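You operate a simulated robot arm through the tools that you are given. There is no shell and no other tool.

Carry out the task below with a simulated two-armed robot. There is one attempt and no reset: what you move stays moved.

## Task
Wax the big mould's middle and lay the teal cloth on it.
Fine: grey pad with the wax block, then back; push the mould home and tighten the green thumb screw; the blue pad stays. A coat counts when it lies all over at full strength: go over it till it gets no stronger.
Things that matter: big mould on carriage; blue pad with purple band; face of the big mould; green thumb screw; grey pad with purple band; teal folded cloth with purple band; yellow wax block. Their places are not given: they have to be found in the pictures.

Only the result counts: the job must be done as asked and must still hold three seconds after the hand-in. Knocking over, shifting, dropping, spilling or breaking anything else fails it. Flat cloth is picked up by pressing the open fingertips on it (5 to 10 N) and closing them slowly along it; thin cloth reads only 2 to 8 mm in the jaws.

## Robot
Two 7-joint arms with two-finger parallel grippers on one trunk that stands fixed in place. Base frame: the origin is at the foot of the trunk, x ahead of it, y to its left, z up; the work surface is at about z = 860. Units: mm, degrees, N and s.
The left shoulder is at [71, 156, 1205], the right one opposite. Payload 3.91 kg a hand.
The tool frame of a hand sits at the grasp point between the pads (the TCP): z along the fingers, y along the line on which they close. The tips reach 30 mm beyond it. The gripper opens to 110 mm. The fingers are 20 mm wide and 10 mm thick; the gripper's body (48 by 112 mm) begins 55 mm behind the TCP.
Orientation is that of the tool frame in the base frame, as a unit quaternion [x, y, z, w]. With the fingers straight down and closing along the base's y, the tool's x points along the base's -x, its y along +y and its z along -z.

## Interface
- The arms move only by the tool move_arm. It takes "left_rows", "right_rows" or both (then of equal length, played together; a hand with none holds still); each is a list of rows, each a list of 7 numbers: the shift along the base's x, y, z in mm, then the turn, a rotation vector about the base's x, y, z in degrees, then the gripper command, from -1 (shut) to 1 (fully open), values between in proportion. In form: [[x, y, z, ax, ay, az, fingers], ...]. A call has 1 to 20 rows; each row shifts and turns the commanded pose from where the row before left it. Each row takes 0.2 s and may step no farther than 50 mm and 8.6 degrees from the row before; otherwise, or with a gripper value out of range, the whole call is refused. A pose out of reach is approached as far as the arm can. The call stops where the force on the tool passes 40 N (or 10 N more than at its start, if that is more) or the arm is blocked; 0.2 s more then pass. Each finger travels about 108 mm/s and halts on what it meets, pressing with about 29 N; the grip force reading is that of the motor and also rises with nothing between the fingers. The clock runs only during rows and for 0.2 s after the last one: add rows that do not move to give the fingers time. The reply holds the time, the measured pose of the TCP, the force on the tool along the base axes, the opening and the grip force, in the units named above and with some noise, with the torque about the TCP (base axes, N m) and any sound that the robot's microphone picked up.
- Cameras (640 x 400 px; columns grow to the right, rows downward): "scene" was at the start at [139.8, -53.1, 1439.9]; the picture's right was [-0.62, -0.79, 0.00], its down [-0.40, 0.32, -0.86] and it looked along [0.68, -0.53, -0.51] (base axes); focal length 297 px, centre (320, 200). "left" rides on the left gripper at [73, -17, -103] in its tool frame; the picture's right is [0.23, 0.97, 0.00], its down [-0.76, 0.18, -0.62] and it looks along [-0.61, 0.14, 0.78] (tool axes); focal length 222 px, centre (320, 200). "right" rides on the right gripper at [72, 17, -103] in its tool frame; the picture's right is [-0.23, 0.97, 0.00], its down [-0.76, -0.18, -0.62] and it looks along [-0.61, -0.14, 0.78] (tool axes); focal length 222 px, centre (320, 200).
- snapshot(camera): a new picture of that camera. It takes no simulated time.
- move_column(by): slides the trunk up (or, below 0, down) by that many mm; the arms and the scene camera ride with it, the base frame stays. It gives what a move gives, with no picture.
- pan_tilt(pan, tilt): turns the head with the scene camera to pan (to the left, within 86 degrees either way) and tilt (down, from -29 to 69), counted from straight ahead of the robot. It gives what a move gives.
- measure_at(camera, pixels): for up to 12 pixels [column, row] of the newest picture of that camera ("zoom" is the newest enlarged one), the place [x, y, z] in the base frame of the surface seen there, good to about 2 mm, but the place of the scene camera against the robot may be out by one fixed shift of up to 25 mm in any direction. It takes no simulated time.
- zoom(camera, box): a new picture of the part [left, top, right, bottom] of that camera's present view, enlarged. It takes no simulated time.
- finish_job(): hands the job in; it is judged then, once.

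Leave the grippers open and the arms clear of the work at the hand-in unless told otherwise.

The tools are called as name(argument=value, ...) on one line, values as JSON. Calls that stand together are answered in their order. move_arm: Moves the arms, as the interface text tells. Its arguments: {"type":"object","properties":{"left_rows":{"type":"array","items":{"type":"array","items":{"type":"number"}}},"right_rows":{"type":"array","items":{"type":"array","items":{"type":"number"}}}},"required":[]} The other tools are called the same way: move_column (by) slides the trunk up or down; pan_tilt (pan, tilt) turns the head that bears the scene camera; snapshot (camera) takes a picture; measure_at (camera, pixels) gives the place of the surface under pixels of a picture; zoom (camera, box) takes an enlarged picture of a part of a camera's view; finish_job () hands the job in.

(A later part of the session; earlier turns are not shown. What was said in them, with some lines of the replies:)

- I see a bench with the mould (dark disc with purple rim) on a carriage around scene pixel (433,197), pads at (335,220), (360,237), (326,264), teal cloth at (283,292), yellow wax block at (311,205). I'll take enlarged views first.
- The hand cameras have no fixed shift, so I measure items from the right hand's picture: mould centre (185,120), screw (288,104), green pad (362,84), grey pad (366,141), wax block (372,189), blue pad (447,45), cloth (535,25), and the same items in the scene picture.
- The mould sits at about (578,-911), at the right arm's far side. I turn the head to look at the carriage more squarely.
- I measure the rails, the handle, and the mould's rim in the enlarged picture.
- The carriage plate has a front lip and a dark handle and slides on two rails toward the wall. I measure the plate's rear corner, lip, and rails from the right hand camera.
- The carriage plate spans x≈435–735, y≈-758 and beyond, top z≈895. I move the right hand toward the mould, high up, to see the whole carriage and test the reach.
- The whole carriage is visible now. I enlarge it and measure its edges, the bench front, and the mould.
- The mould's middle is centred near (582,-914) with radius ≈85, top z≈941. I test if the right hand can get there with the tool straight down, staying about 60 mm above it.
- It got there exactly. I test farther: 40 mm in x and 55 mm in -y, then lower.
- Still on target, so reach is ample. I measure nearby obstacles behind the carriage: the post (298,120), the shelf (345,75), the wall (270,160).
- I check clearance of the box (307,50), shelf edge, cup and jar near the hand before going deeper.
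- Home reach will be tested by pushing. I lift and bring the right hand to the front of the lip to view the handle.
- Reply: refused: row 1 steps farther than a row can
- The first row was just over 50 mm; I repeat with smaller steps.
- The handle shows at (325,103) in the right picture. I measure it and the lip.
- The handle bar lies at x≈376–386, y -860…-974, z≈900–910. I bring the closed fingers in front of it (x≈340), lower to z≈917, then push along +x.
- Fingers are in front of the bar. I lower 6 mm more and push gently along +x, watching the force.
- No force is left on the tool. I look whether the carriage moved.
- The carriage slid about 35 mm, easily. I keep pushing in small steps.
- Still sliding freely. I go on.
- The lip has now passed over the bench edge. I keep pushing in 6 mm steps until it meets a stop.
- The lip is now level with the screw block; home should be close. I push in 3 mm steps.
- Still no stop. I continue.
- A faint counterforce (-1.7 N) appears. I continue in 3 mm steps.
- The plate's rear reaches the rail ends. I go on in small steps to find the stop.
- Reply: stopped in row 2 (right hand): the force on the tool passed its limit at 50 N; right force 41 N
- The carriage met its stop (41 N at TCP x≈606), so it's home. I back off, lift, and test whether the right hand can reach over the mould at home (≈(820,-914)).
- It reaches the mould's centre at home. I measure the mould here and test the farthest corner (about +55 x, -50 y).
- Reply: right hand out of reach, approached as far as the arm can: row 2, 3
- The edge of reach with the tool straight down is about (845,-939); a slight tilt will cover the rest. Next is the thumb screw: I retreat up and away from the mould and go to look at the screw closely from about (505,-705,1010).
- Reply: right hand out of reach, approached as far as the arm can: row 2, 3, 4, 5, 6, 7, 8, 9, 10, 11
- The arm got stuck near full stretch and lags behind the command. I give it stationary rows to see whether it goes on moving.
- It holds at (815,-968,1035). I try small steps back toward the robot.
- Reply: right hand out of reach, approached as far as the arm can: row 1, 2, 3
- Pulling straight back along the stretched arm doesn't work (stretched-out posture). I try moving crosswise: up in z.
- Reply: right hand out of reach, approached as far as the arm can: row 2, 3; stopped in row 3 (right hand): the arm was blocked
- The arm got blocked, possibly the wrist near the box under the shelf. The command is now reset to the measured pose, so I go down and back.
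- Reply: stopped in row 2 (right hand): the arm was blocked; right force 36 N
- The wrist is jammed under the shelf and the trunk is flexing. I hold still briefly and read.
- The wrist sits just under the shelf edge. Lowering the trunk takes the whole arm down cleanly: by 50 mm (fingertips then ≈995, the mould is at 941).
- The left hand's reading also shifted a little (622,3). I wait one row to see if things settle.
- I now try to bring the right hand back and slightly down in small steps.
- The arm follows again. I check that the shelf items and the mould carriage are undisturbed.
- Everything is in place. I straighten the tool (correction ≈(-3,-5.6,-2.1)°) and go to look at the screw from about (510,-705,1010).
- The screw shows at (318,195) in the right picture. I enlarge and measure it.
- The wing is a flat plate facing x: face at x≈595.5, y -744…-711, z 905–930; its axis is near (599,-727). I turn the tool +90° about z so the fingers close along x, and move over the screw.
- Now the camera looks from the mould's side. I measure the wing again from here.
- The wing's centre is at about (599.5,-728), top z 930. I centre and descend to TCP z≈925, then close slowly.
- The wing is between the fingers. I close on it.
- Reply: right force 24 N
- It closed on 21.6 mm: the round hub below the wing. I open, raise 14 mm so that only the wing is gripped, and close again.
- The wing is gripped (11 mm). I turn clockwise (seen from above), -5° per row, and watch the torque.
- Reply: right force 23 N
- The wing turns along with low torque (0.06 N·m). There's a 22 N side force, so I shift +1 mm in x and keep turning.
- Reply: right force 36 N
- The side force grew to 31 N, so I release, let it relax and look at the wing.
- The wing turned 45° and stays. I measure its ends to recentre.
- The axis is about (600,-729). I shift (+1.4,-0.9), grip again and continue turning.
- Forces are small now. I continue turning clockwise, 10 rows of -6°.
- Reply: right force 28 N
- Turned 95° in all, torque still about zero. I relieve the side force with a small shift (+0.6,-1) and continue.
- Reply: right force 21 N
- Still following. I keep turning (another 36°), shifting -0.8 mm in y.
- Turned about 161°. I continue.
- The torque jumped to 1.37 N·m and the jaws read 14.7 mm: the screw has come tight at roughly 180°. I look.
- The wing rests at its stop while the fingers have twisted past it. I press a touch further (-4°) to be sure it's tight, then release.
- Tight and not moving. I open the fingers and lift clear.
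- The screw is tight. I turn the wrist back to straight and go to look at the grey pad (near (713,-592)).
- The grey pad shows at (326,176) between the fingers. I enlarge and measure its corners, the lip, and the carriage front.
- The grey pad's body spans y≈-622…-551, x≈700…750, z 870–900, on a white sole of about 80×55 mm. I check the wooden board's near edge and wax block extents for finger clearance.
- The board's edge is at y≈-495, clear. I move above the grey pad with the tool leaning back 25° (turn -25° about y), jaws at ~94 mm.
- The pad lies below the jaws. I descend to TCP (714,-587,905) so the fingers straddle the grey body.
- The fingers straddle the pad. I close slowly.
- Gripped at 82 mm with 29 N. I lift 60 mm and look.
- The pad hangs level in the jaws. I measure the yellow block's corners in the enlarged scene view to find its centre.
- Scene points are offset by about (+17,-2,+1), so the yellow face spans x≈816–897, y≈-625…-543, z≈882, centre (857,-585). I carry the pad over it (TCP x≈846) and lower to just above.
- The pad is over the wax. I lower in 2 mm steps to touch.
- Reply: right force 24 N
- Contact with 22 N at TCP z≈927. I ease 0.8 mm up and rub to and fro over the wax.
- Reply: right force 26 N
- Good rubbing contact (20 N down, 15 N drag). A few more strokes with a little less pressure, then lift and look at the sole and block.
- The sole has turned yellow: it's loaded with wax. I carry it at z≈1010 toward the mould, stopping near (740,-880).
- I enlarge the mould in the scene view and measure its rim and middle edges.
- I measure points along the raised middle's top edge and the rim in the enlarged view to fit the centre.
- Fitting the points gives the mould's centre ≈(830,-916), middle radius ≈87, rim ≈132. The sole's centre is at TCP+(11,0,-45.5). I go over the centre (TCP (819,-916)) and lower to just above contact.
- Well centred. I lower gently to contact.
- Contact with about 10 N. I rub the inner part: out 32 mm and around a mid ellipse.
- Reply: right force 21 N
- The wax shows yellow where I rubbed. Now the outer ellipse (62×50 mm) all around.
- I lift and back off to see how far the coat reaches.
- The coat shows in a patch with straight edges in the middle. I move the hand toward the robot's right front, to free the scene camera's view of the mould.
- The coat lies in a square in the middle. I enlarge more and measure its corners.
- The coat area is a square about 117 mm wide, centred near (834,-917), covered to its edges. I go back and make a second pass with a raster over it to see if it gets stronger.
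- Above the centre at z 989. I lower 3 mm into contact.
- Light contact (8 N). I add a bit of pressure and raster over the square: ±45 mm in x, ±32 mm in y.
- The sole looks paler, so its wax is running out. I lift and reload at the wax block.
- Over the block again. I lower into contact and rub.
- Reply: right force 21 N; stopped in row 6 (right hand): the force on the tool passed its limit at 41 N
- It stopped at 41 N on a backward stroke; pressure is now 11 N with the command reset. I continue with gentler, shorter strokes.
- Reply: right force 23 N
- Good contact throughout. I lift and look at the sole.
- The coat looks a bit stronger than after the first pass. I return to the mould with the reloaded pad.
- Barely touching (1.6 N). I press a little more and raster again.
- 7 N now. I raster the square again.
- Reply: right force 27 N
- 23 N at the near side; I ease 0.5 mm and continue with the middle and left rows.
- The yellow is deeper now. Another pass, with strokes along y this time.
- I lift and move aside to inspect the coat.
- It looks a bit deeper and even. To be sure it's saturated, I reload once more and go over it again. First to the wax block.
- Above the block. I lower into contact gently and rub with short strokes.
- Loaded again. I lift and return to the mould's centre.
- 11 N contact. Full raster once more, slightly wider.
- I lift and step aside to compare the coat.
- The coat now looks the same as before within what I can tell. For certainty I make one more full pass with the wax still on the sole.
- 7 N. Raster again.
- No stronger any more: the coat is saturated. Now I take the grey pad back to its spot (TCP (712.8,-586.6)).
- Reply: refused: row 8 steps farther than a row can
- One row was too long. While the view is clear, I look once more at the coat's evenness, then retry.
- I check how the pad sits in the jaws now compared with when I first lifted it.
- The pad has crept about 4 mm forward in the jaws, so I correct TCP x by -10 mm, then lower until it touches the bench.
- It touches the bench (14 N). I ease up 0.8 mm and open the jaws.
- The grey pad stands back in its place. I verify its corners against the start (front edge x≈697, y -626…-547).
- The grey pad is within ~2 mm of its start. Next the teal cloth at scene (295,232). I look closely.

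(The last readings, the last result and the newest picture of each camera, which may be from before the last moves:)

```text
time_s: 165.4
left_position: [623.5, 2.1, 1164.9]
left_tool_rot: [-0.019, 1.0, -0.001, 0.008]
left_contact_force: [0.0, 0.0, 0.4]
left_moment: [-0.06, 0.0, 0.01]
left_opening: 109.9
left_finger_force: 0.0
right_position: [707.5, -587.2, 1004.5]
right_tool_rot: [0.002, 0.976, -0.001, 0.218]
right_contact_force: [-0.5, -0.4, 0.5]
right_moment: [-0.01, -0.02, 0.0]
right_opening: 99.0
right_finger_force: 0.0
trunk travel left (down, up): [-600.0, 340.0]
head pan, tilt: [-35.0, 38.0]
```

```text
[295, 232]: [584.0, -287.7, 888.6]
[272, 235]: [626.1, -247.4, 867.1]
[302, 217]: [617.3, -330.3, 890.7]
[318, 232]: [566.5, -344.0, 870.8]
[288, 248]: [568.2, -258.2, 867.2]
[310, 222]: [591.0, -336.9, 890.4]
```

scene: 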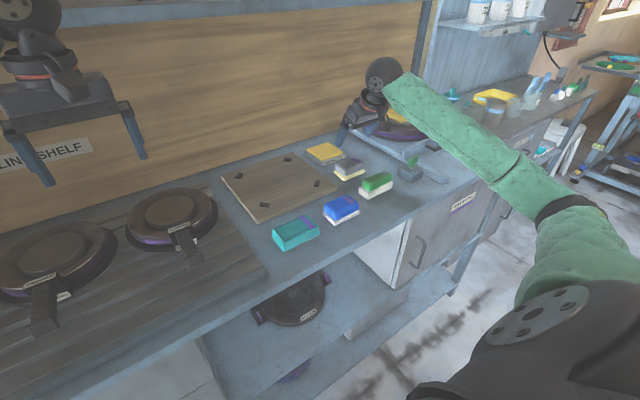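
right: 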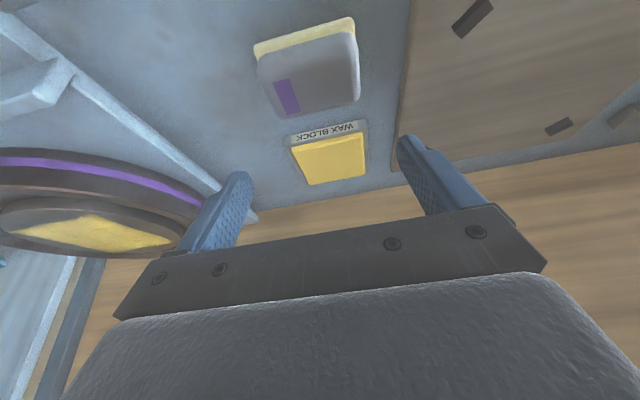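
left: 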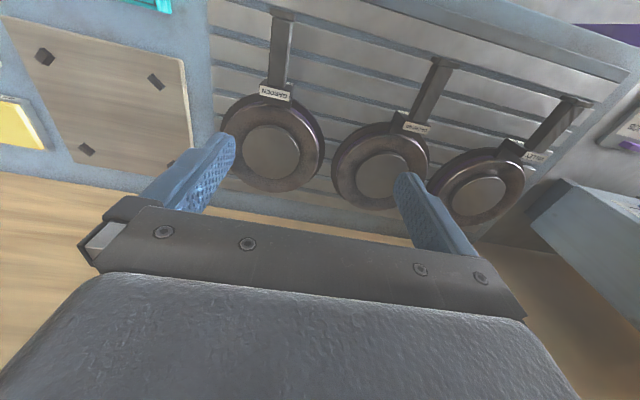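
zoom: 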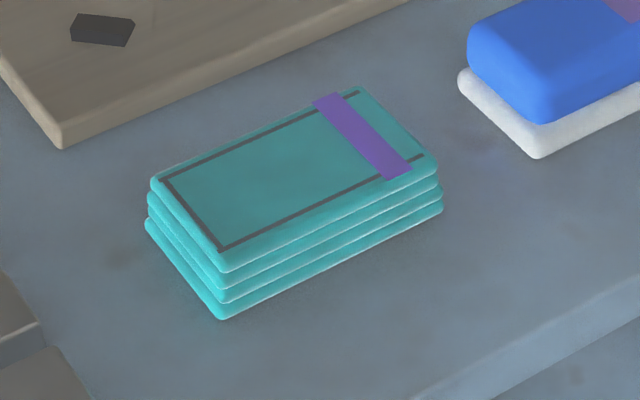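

The cloth is a folded stack about 100 (y) × 60 (x) × 29 mm. I'll grip it across x: I turn the present leaning pose by -90° about z (fingers then close along x, tool leaning toward -y), while moving over the cloth at z≈1015.

move_arm(right_rows=[[-11, 25, 2, 0, 0, -8.2, 0.8], [-11, 25, 2, 0, 0, -8.2, 0.8], [-11, 25, 2, 0, 0, -8.2, 0.8], [-11, 25, 2, 0, 0, -8.2, 0.8], [-11, 25, 2, 0, 0, -8.2, 0.8], [-11, 25, 0, 0, 0, -8.2, 0.8], [-11, 25, 0, 0, 0, -8.2, 0.8], [-11, 25, 0, 0, 0, -8.2, 0.8], [-11, 25, 0, 0, 0, -8.2, 0.8], [-11, 25, 0, 0, 0, -8.2, 0.8], [-11, 20, 0, 0, 0, -8, 0.8], [0, 0, 0, 0, 0, 0, 0.8]])

snapshot(camera="right")

snapshot(camera="scene")

```text
time_s: 168.0
left_position: [623.6, 2.5, 1164.7]
left_tool_rot: [-0.018, 1.0, -0.001, 0.008]
left_contact_force: [1.0, -0.2, 0.2]
left_moment: [0.01, 0.04, 0.0]
left_opening: 110.0
left_finger_force: 0.0
right_position: [584.3, -317.6, 1012.9]
right_tool_rot: [0.691, 0.689, -0.155, 0.153]
right_contact_force: [0.3, 0.5, 0.6]
right_moment: [0.03, 0.0, 0.01]
right_opening: 98.9
right_finger_force: 0.0
trunk travel left (down, up): [-600.0, 340.0]
head pan, tilt: [-35.0, 38.0]
```

```text
taken
```

right: 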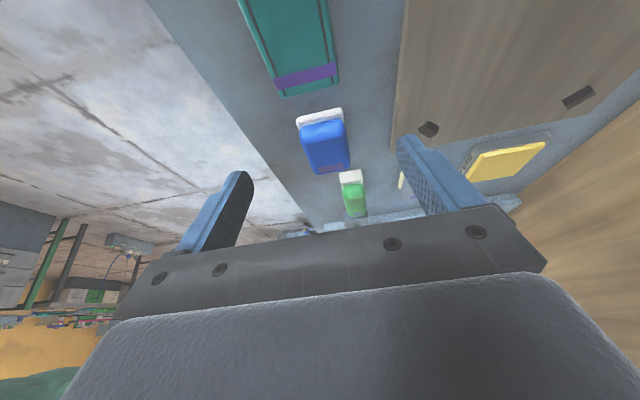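

```text
taken
```

scene: 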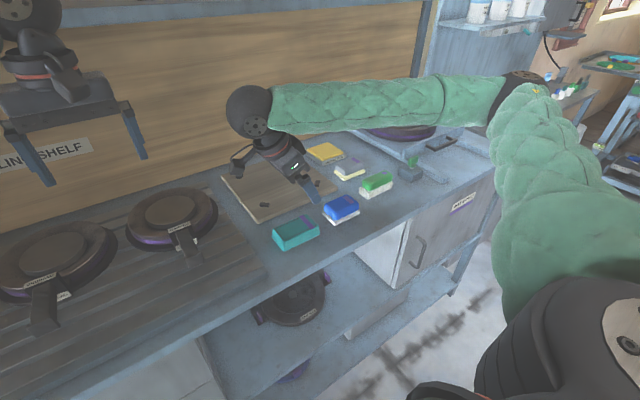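

The right camera sees the cloth at (290,45). I measure its corners.

zoom(camera="right", box=[220, 0, 380, 120])

measure_at(camera="right", pixels=[[282, 92], [336, 80], [310, 88], [262, 50], [328, 40], [242, 5], [320, 5], [290, 40], [332, 60], [340, 84], [290, 96], [270, 75]])

```text
3.33 times, centred on (300, 60) of right
```

zoom: 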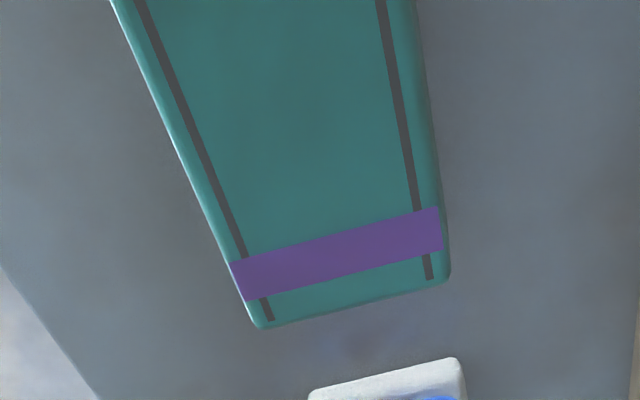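

```text
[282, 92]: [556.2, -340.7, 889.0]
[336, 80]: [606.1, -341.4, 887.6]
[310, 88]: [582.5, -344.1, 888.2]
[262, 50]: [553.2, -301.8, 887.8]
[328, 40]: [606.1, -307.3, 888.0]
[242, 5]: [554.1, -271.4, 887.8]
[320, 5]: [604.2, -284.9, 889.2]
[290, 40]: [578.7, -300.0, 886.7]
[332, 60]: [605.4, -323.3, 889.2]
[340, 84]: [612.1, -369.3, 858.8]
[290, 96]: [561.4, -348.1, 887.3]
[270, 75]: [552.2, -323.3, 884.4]
```

The cloth spans x≈551–609, y≈-348…-248, top z≈888; centre ≈(580,-298). I check the wooden board's front edge for finger clearance.

measure_at(camera="scene", pixels=[[263, 221], [270, 218], [285, 213], [300, 207], [258, 215], [310, 203], [275, 240], [290, 250]])

measure_at(camera="right", pixels=[[395, 120], [400, 60], [404, 10], [390, 150], [420, 60], [370, 60]])

```text
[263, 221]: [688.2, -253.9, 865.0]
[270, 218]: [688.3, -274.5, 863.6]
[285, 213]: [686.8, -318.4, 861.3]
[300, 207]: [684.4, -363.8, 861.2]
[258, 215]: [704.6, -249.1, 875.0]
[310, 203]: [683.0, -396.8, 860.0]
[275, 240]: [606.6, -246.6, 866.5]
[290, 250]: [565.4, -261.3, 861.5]
```

```text
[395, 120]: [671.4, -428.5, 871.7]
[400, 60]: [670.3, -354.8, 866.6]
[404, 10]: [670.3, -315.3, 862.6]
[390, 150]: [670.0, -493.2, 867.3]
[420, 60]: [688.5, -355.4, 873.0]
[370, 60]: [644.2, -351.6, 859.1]
```

The board's edge is at x≈670, clear. I move to TCP (580,-288) and descend to z≈897.

move_arm(right_rows=[[-2, 15, -10, 0, 0, 0, 0.6], [-2, 15, -20, 0, 0, 0, 0.6], [0, 0, -30, 0, 0, 0, 0.6], [0, 0, -30, 0, 0, 0, 0.6], [0, 0, -16, 0, 0, 0, 0.6], [0, 0, 0, 0, 0, 0, 0.6]])

snapshot(camera="right")

zoom(camera="scene", box=[230, 150, 370, 270])

```text
time_s: 169.4
left_position: [623.6, 2.6, 1164.7]
left_tool_rot: [-0.019, 1.0, -0.001, 0.007]
left_contact_force: [0.3, 0.1, 0.4]
left_moment: [-0.01, -0.02, 0.01]
left_opening: 109.7
left_finger_force: 0.0
right_position: [582.0, -286.1, 906.9]
right_tool_rot: [0.691, 0.689, -0.154, 0.154]
right_contact_force: [1.2, 0.5, -0.6]
right_moment: [0.01, 0.0, 0.02]
right_opening: 87.9
right_finger_force: 0.1
trunk travel left (down, up): [-600.0, 340.0]
head pan, tilt: [-35.0, 38.0]
```

```text
taken
```

right: 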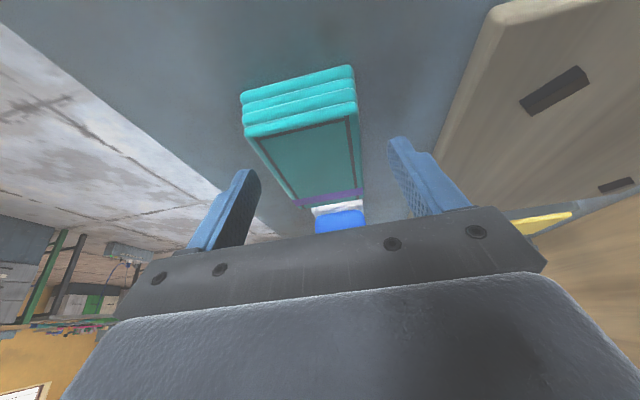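

```text
3.33 times, centred on (300, 210) of scene
```

zoom: 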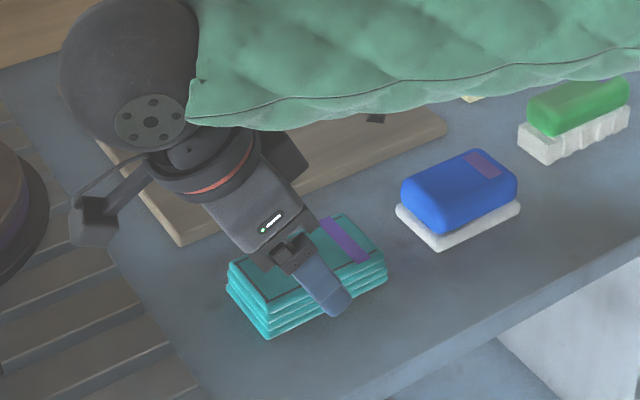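

I measure the cloth's near end from here to fine-tune.

measure_at(camera="right", pixels=[[250, 97], [350, 70], [300, 83], [250, 135], [352, 108], [300, 122], [300, 160], [345, 150], [285, 170]])

```text
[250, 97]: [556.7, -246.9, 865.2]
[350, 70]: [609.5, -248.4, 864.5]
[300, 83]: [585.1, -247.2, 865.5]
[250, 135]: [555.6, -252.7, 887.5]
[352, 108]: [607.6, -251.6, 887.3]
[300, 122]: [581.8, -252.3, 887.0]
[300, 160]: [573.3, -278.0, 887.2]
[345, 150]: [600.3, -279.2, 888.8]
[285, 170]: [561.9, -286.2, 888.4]
```

The cloth's centre is (581.5,-297.5). I lower the last 10 mm and close slowly.

move_arm(right_rows=[[0, -3, -5, 0, 0, 0, 0.6], [0, 0, -5, 0, 0, 0, 0.6], [0, 0, 0, 0, 0, 0, 0.4], [0, 0, 0, 0, 0, 0, 0.25], [0, 0, 0, 0, 0, 0, 0.1], [0, 0, 0, 0, 0, 0, 0], [0, 0, 0, 0, 0, 0, -0.1], [0, 0, 0, 0, 0, 0, -0.2], [0, 0, 0, 0, 0, 0, -0.2]])

snapshot(camera="right")

zoom(camera="scene", box=[230, 150, 370, 270])

```text
time_s: 171.4
left_position: [623.0, 2.5, 1163.5]
left_tool_rot: [-0.018, 1.0, 0.0, 0.007]
left_contact_force: [0.5, -0.5, 0.1]
left_moment: [0.0, 0.01, 0.01]
left_opening: 110.0
left_finger_force: 0.0
right_position: [581.0, -287.9, 897.8]
right_tool_rot: [0.692, 0.688, -0.155, 0.154]
right_contact_force: [-0.1, 0.3, 0.5]
right_moment: [-0.01, -0.05, 0.0]
right_opening: 61.4
right_finger_force: 28.7
trunk travel left (down, up): [-600.0, 340.0]
head pan, tilt: [-35.0, 38.0]
```

```text
taken
```

right: 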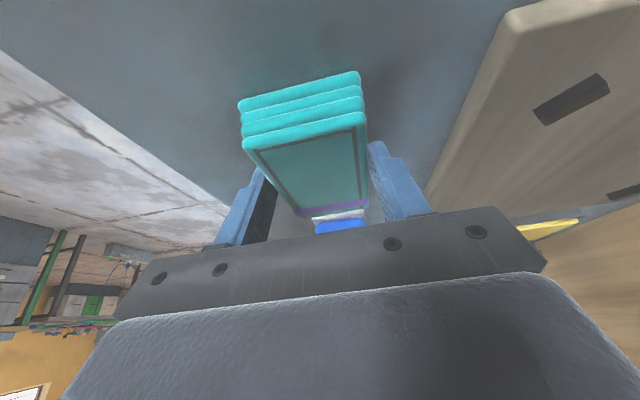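

```text
3.33 times, centred on (300, 210) of scene
```

zoom: 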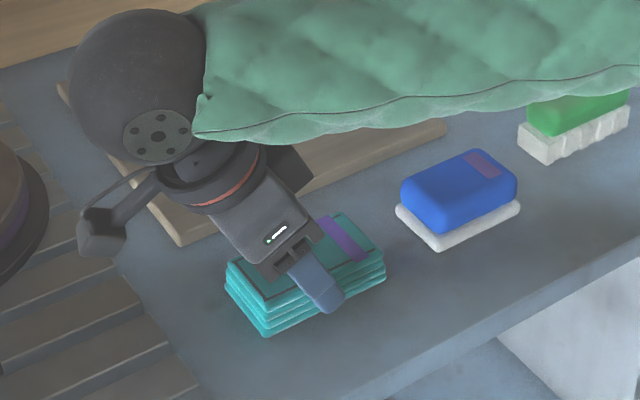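

Gripped firmly at 61 mm. I lift slowly.

move_arm(right_rows=[[0, 0, 5, 0, 0, 0, -0.2], [0, 0, 10, 0, 0, 0, -0.2], [0, 0, 20, 0, 0, 0, -0.2], [0, 0, 25, 0, 0, 0, -0.2], [0, 0, 25, 0, 0, 0, -0.2], [0, 0, 0, 0, 0, 0, -0.2]])

snapshot(camera="right")

snapshot(camera="scene")

zoom(camera="scene", box=[230, 130, 370, 270])

```text
time_s: 172.8
left_position: [624.4, 3.1, 1165.8]
left_tool_rot: [-0.018, 1.0, -0.001, 0.007]
left_contact_force: [0.8, -1.1, 0.0]
left_moment: [-0.03, -0.02, -0.02]
left_opening: 109.7
left_finger_force: 0.1
right_position: [584.5, -288.8, 981.3]
right_tool_rot: [0.691, 0.69, -0.155, 0.154]
right_contact_force: [0.0, 1.3, -1.0]
right_moment: [-0.01, 0.03, 0.01]
right_opening: 61.5
right_finger_force: 28.9
trunk travel left (down, up): [-600.0, 340.0]
head pan, tilt: [-35.0, 38.0]
```

```text
taken
```

right: 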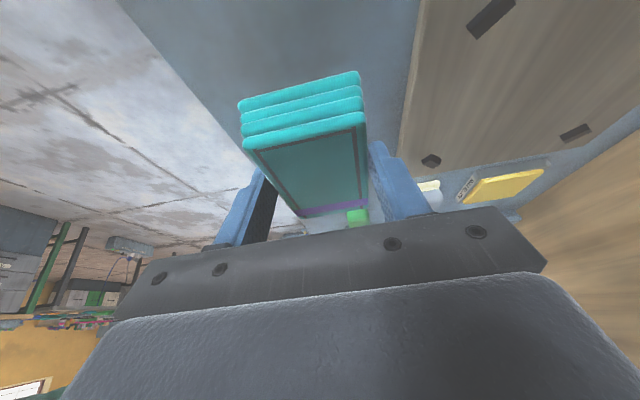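

```text
taken
```

scene: 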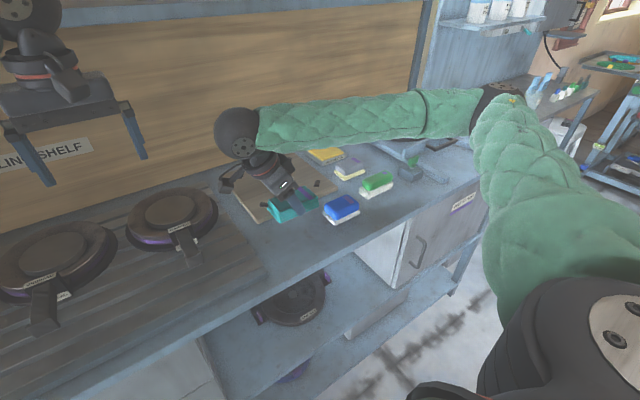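

```text
2.86 times, centred on (300, 200) of scene
```

zoom: 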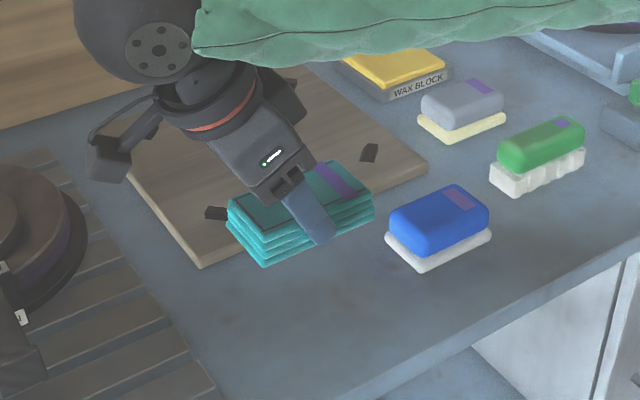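

The cloth hangs level in the jaws. I raise to z≈1015 and carry it toward the mould, first along y with x below 700.

move_arm(right_rows=[[0, 0, 17, 0, 0, 0, -0.2], [0, -10, 17, 0, 0, 0, -0.2], [5, -30, 0, 0, 0, 0, -0.2], [8, -42, 0, 0, 0, 0, -0.2], [8, -45, 0, 0, 0, 0, -0.2], [8, -45, 0, 0, 0, 0, -0.2], [8, -45, 0, 0, 0, 0, -0.2], [8, -45, 0, 0, 0, 0, -0.2], [8, -45, 0, 0, 0, 0, -0.2], [8, -45, 0, 0, 0, 0, -0.2], [8, -45, 0, 0, 0, 0, -0.2], [8, -45, 0, 0, 0, 0, -0.2], [8, -45, 0, 0, 0, 0, -0.2], [8, -40, 0, 0, 0, 0, -0.2], [0, 0, 0, 0, 0, 0, -0.2]])

pan_tilt(pan=-55, tilt=32)

snapshot(camera="scene")

```text
time_s: 176.0
left_position: [623.7, 4.4, 1164.1]
left_tool_rot: [-0.019, 1.0, -0.001, 0.007]
left_contact_force: [0.5, -0.1, -0.1]
left_moment: [0.01, 0.0, 0.02]
left_opening: 109.9
left_finger_force: 0.0
right_position: [673.0, -815.8, 1014.0]
right_tool_rot: [0.69, 0.69, -0.154, 0.154]
right_contact_force: [-0.1, -0.2, -1.1]
right_moment: [0.0, -0.02, 0.02]
right_opening: 60.9
right_finger_force: 28.5
trunk travel left (down, up): [-600.0, 340.0]
head pan, tilt: [-35.0, 38.0]
```

```text
time_s: 176.8
left_position: [623.5, 1.8, 1165.3]
left_tool_rot: [-0.018, 1.0, -0.001, 0.007]
left_contact_force: [-0.2, -0.4, 0.7]
left_moment: [0.02, 0.01, -0.02]
left_opening: 110.2
left_finger_force: 0.0
right_position: [674.0, -814.5, 1014.7]
right_tool_rot: [0.691, 0.689, -0.154, 0.153]
right_contact_force: [0.0, 0.5, -1.0]
right_moment: [0.02, 0.0, -0.01]
right_opening: 61.3
right_finger_force: 29.2
trunk travel left (down, up): [-600.0, 340.0]
head pan, tilt: [-55.0, 32.0]
```

```text
taken
```

scene: 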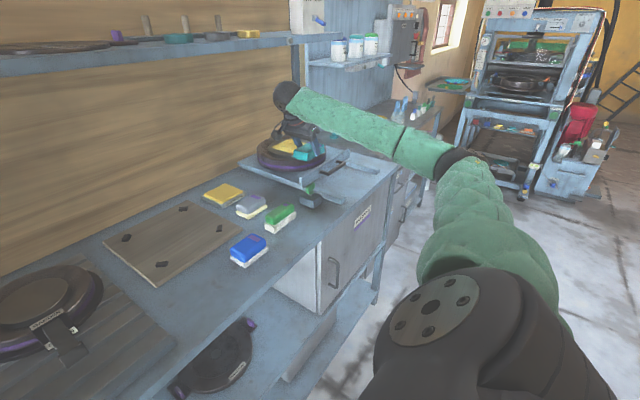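

Now over to the mould's centre: +159 in x, -93 in y, then lower to z≈990.

move_arm(right_rows=[[35, -20, 0, 0, 0, 0, -0.2], [38, -23, 0, 0, 0, 0, -0.2], [38, -23, 0, 0, 0, 0, -0.2], [30, -18, 0, 0, 0, 0, -0.2], [18, -9, -5, 0, 0, 0, -0.2], [0, 0, -10, 0, 0, 0, -0.2], [0, 0, -8, 0, 0, 0, -0.2], [0, 0, 0, 0, 0, 0, -0.2]])

snapshot(camera="scene")

zoom(camera="scene", box=[240, 80, 340, 200])

snapshot(camera="right")

```text
time_s: 178.6
left_position: [624.5, 3.7, 1165.4]
left_tool_rot: [-0.018, 1.0, -0.001, 0.007]
left_contact_force: [-0.5, -0.6, -0.4]
left_moment: [0.01, -0.02, 0.02]
left_opening: 109.7
left_finger_force: 0.1
right_position: [835.2, -909.7, 992.7]
right_tool_rot: [0.691, 0.689, -0.155, 0.153]
right_contact_force: [-0.3, -0.3, -0.2]
right_moment: [0.01, -0.02, 0.01]
right_opening: 61.3
right_finger_force: 29.4
trunk travel left (down, up): [-600.0, 340.0]
head pan, tilt: [-55.0, 32.0]
```

```text
taken
```

scene: 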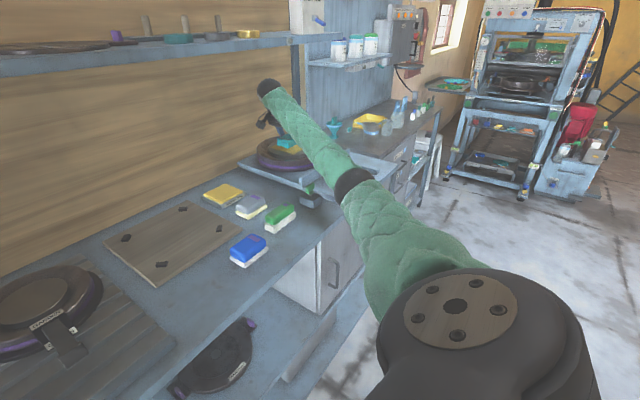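

```text
3.33 times, centred on (290, 140) of scene
```

zoom: 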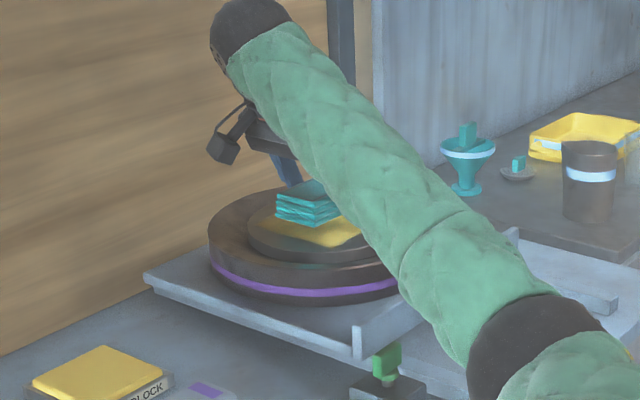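

```text
taken
```

right: 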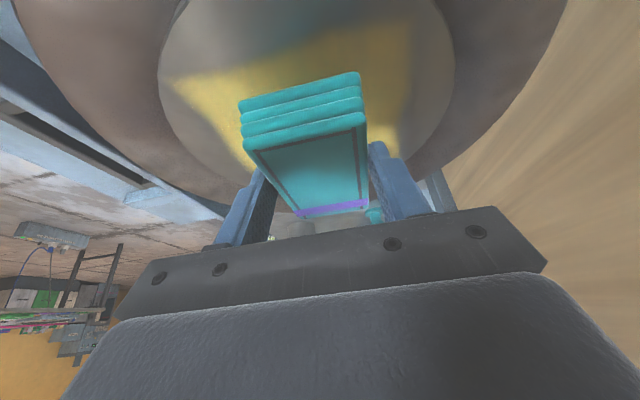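

I measure the wax patch's corners and the disc edges from the right camera to check the centring.

measure_at(camera="right", pixels=[[172, 80], [408, 50], [395, 140], [235, 150], [158, 80], [455, 60], [200, 15], [430, 10], [245, 100], [355, 75], [250, 140], [362, 112]])

zoom(camera="right", box=[120, 0, 500, 220])

```text
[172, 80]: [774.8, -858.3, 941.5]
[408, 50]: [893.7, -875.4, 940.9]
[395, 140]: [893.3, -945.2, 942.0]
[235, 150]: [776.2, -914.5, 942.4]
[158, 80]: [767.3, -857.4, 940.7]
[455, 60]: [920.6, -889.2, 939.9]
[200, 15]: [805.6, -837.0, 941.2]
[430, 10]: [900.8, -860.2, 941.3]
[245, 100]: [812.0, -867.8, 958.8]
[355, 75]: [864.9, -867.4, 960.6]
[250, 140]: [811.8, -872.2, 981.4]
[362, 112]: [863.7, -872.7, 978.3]
```

```text
1.68 times, centred on (310, 110) of right
```

zoom: 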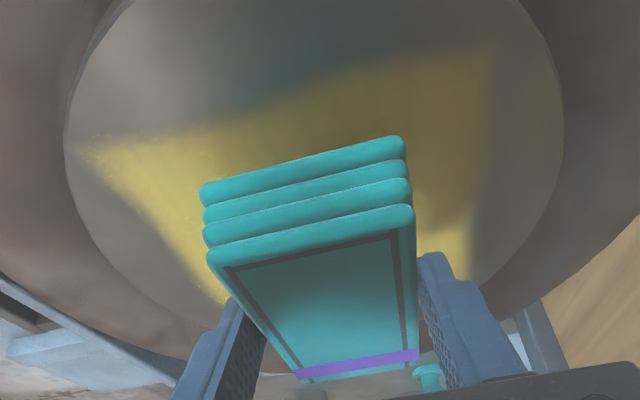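

The wax square's centre is (834.5,-917) and the cloth is centred within 2 mm. I lower it gently to contact.

move_arm(right_rows=[[0, 0, -6, 0, 0, 0, -0.2], [0, 0, -5, 0, 0, 0, -0.2], [0, 0, -1.5, 0, 0, 0, -0.2], [0, 0, 0, 0, 0, 0, -0.2]])

```text
time_s: 179.6
left_position: [623.8, 3.1, 1164.5]
left_tool_rot: [-0.018, 1.0, -0.001, 0.007]
left_contact_force: [0.7, 0.0, 1.2]
left_moment: [-0.01, 0.03, -0.01]
left_opening: 109.8
left_finger_force: 0.1
right_position: [833.4, -909.6, 981.6]
right_tool_rot: [0.691, 0.689, -0.155, 0.154]
right_contact_force: [-0.3, -1.5, -0.3]
right_moment: [0.01, -0.02, 0.03]
right_opening: 60.9
right_finger_force: 28.8
trunk travel left (down, up): [-600.0, 340.0]
head pan, tilt: [-55.0, 32.0]
```

move_arm(right_rows=[[0, 0, -1, 0, 0, 0, -0.2], [0, 0, -1, 0, 0, 0, -0.2], [0, 0, -1, 0, 0, 0, -0.2], [0, 0, 0, 0, 0, 0, -0.2]])

```text
time_s: 180.6
left_position: [623.4, 2.8, 1165.5]
left_tool_rot: [-0.018, 1.0, -0.001, 0.007]
left_contact_force: [-0.7, -0.3, -0.2]
left_moment: [-0.01, -0.04, -0.04]
left_opening: 110.0
left_finger_force: 0.1
right_position: [833.0, -911.4, 978.4]
right_tool_rot: [0.691, 0.689, -0.154, 0.154]
right_contact_force: [-0.1, -0.7, 0.9]
right_moment: [-0.14, 0.02, 0.05]
right_opening: 61.1
right_finger_force: 28.6
trunk travel left (down, up): [-600.0, 340.0]
head pan, tilt: [-55.0, 32.0]
```

First touch. One more mm, then I open slowly.

move_arm(right_rows=[[0, 0, -0.7, 0, 0, 0, -0.2], [0, 0, 0, 0, 0, 0, -0.2]])

```text
time_s: 181.2
left_position: [624.3, 3.5, 1165.5]
left_tool_rot: [-0.019, 1.0, 0.0, 0.007]
left_contact_force: [0.0, -0.2, 0.0]
left_moment: [0.0, 0.03, -0.01]
left_opening: 109.8
left_finger_force: 0.0
right_position: [833.1, -910.7, 977.3]
right_tool_rot: [0.692, 0.688, -0.155, 0.154]
right_contact_force: [1.7, -2.1, 6.5]
right_moment: [-0.15, 0.07, 0.06]
right_opening: 61.3
right_finger_force: 28.8
trunk travel left (down, up): [-600.0, 340.0]
head pan, tilt: [-55.0, 32.0]
```

The cloth rests on the mould (6.5 N). I open the jaws slowly, then lift straight up a little.

move_arm(right_rows=[[0, 0, 0, 0, 0, 0, 0], [0, 0, 0, 0, 0, 0, 0.15], [0, 0, 0, 0, 0, 0, 0.25], [0, 0, 0, 0, 0, 0, 0.4], [0, 0, 0, 0, 0, 0, 0.4], [0, 0, 10, 0, 0, 0, 0.4], [0, 0, 20, 0, 0, 0, 0.4], [-10, 10, 20, 0, 0, 0, 0.4], [0, 0, 0, 0, 0, 0, 0.4]])

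snapshot(camera="right")

zoom(camera="scene", box=[240, 80, 340, 200])

```text
time_s: 183.2
left_position: [623.3, 3.1, 1165.4]
left_tool_rot: [-0.018, 1.0, -0.001, 0.006]
left_contact_force: [0.8, -0.9, 0.3]
left_moment: [-0.02, -0.03, -0.01]
left_opening: 110.0
left_finger_force: 0.0
right_position: [822.5, -900.7, 1025.7]
right_tool_rot: [0.691, 0.69, -0.155, 0.154]
right_contact_force: [-0.2, 0.3, 0.1]
right_moment: [-0.04, -0.03, -0.05]
right_opening: 77.1
right_finger_force: 0.1
trunk travel left (down, up): [-600.0, 340.0]
head pan, tilt: [-55.0, 32.0]
```

```text
taken
```

right: 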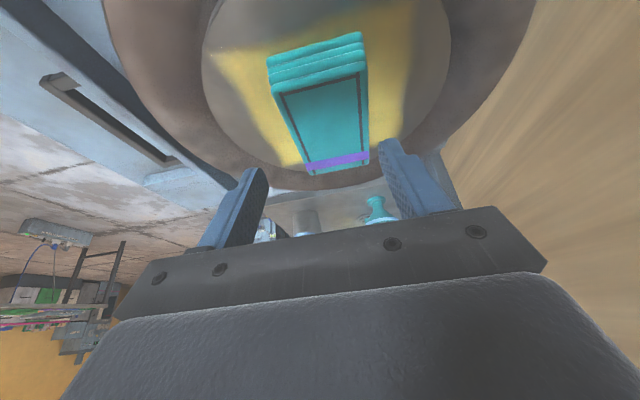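

```text
3.33 times, centred on (290, 140) of scene
```

zoom: 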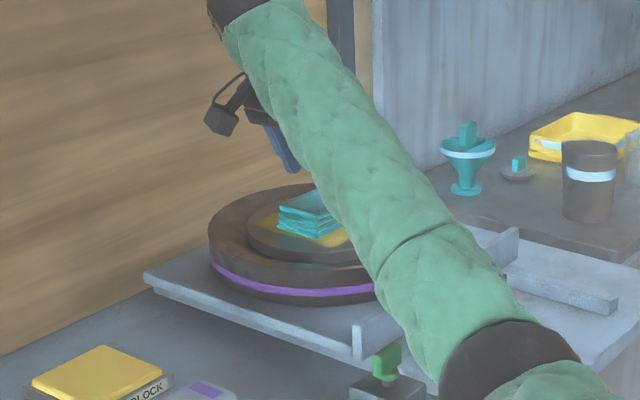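

The cloth lies flat on the mould's middle. I retreat toward the robot at the same height, then rise once clear of the shelf.

move_arm(right_rows=[[-30, 15, 3, 0, 0, 0, 0.6], [-40, 20, 0, 0, 0, 0, 0.8], [-40, 20, 0, 0, 0, 0, 1], [-40, 20, 0, 0, 0, 0, 1], [-40, 20, 0, 0, 0, 0, 1], [-40, 20, 0, 0, 0, 0, 1], [-40, 20, 10, 0, 0, 0, 1], [-30, 20, 30, 0, 0, 0, 1], [-20, 0, 40, 0, 0, 0, 1], [-10, -20, 40, 0, 0, 0, 1], [0, -30, 30, 0, 0, 0, 1], [0, 0, 0, 0, 0, 0, 1]])

snapshot(camera="scene")

zoom(camera="scene", box=[200, 100, 400, 240])

```text
time_s: 186.0
left_position: [623.6, 1.5, 1163.8]
left_tool_rot: [-0.018, 1.0, 0.0, 0.007]
left_contact_force: [0.6, 0.4, 0.4]
left_moment: [-0.03, 0.05, 0.03]
left_opening: 109.6
left_finger_force: 0.2
right_position: [496.6, -803.4, 1216.2]
right_tool_rot: [0.699, 0.678, -0.111, 0.198]
right_contact_force: [-0.1, 0.1, -0.6]
right_moment: [0.0, 0.0, -0.02]
right_opening: 110.2
right_finger_force: 0.1
right hand out of reach, approached as far as the arm can: row 10, 11
trunk travel left (down, up): [-600.0, 340.0]
head pan, tilt: [-55.0, 32.0]
stopped in row 12 (right hand): the arm was blocked; the commanded pose is now the measured one
```

```text
taken
```

scene: 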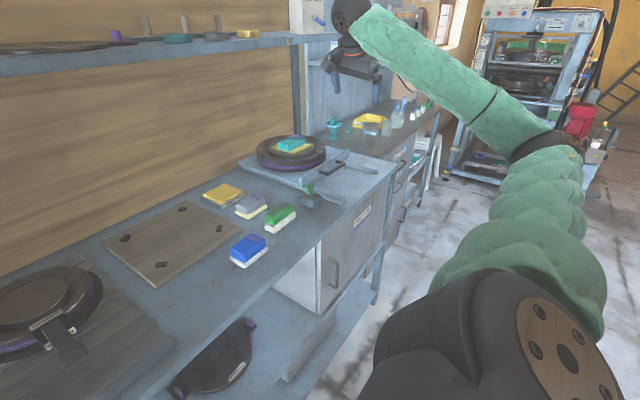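

```text
2.86 times, centred on (300, 170) of scene
```

zoom: 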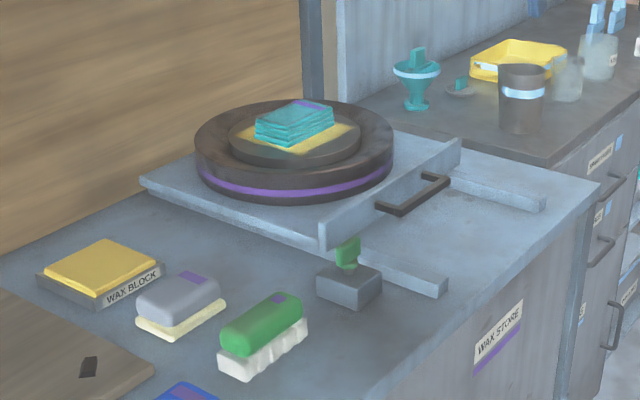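

The cloth lies centred on the waxed middle. The hand hit a joint limit on the way up, so I lower it a little to a relaxed pose and check the carriage, screw, cloth, and pads.

move_arm(right_rows=[[0, 20, -20, 0, 0, 0, 1], [0, 20, -20, 0, 0, 0, 1], [0, 0, 0, 0, 0, 0, 1]])

snapshot(camera="scene")

zoom(camera="scene", box=[230, 110, 350, 210])

measure_at(camera="zoom", pixels=[[320, 165], [345, 275], [500, 215], [265, 150], [355, 145], [310, 130], [415, 310], [400, 300], [290, 190], [240, 140]])

```text
time_s: 186.8
left_position: [623.1, 2.3, 1165.3]
left_tool_rot: [-0.018, 1.0, -0.001, 0.007]
left_contact_force: [-0.4, 1.1, 0.2]
left_moment: [0.01, 0.01, -0.01]
left_opening: 110.2
left_finger_force: 0.1
right_position: [495.9, -763.4, 1176.2]
right_tool_rot: [0.698, 0.679, -0.11, 0.198]
right_contact_force: [-0.3, 0.1, 0.0]
right_moment: [-0.01, 0.02, -0.01]
right_opening: 110.0
right_finger_force: 0.0
trunk travel left (down, up): [-600.0, 340.0]
head pan, tilt: [-55.0, 32.0]
```

```text
taken
```

scene: 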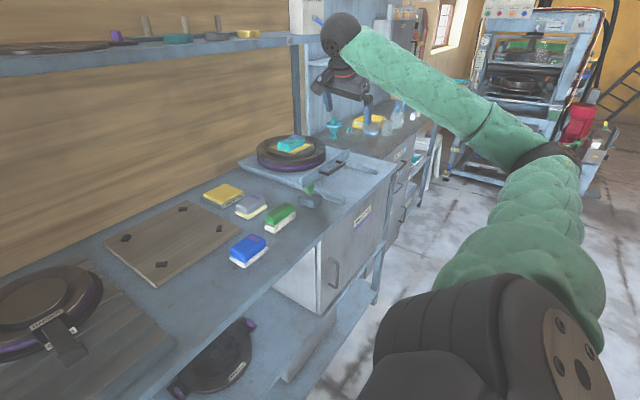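

```text
4.00 times, centred on (290, 160) of scene
```

zoom: 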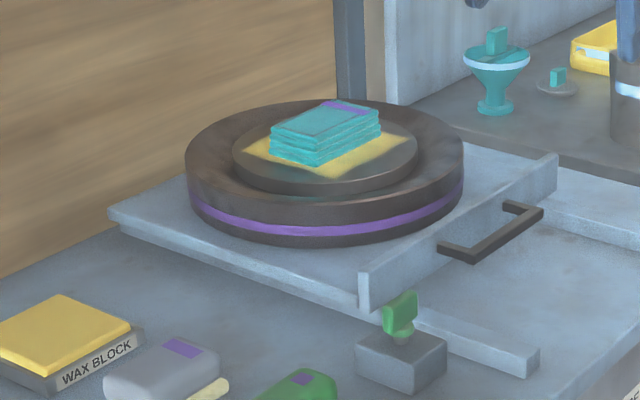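

```text
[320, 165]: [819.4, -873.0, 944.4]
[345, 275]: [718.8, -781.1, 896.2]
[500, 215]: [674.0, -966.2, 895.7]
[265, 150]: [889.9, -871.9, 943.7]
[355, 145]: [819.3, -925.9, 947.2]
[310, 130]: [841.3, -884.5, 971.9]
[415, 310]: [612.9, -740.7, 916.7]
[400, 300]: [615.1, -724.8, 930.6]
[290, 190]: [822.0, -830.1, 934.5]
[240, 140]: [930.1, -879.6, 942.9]
```

Carriage, cloth and pads look right. I verify the handle's position (should be about x 633 in scene coordinates, 616 true) and the other items against their start places.

measure_at(camera="zoom", pixels=[[458, 256], [520, 225], [364, 285], [450, 245]])

measure_at(camera="scene", pixels=[[222, 192], [248, 204], [279, 214], [247, 244], [170, 240], [40, 290]])

zoom(camera="scene", box=[180, 170, 320, 280])

zoom(camera="scene", box=[0, 0, 340, 120])

```text
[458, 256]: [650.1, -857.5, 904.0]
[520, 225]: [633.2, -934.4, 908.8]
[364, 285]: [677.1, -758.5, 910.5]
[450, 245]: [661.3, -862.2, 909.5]
```

```text
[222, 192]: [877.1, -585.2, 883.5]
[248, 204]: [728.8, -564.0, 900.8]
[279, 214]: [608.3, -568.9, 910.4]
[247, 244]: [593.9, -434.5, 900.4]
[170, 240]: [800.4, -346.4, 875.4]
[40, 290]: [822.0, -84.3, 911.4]
```

```text
3.64 times, centred on (250, 225) of scene
```

zoom: 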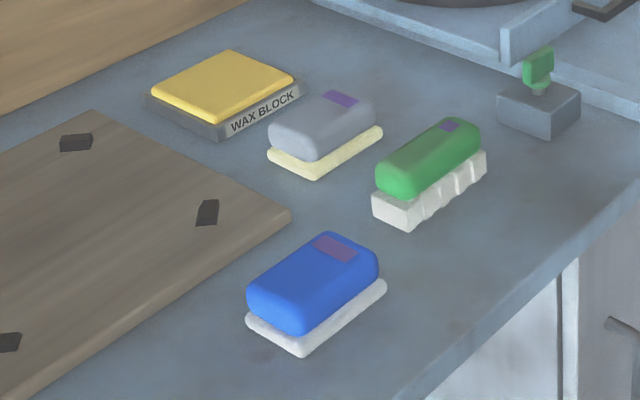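

```text
1.88 times, centred on (170, 60) of scene
```

zoom: 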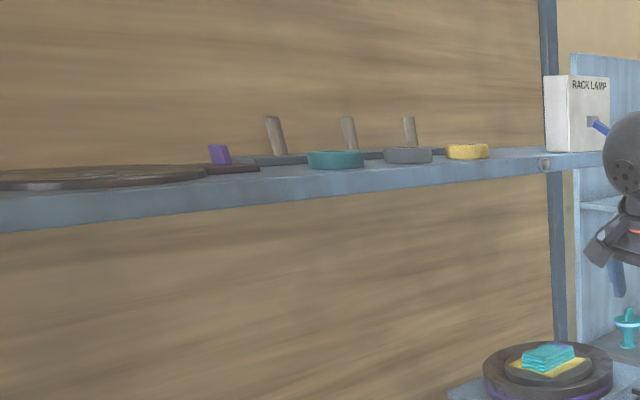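

The handle is still at the home position (633 in scene coordinates, 616 true). The grey pad is back at its place, and the blue pad, green pad, wax block and shelf items are where they were. The coat lies at full strength with the cloth on it, the screw is tight, both grippers are open and clear. I hand in.

finish_job()

```text
The job is handed in.
```

I've handed the job in. All the steps you asked for are done, as far as I could check from the pictures and readings before hand-in:

- **Mould:** I pushed the carriage in until it hit its stop. Its handle was still at that home position at the last check.
- **Green thumb screw:** I turned it clockwise about 180° until it stopped hard. The torque rose to about 1.4 N·m and the screw would not go further.
- **Wax:** I coated the big mould's middle with the grey pad, loading it from the wax block three times. The wax shows as a square about 118 mm wide, covered to its edges. I kept going until an extra pass made no visible difference, judging by colour in the camera pictures.
- **Grey pad:** It is back in its place, within about 3 mm of where it started. Its sole is now yellow from the wax.
- **Teal cloth:** It lies folded and flat on the waxed middle, centred to within a few millimetres. It is smaller than the coat, so some wax shows around it.
- **Blue pad:** I did not touch it.

**Shelf contact:** While I was testing the reach over the mould, the right arm stretched out too far and its wrist pressed against the underside of the shelf by the rack lamp. I lowered the trunk 50 mm to free it and left it there. I saw no change to the shelf or the things on it in the pictures before or after.

Both grippers are open and the arms are clear of the work.
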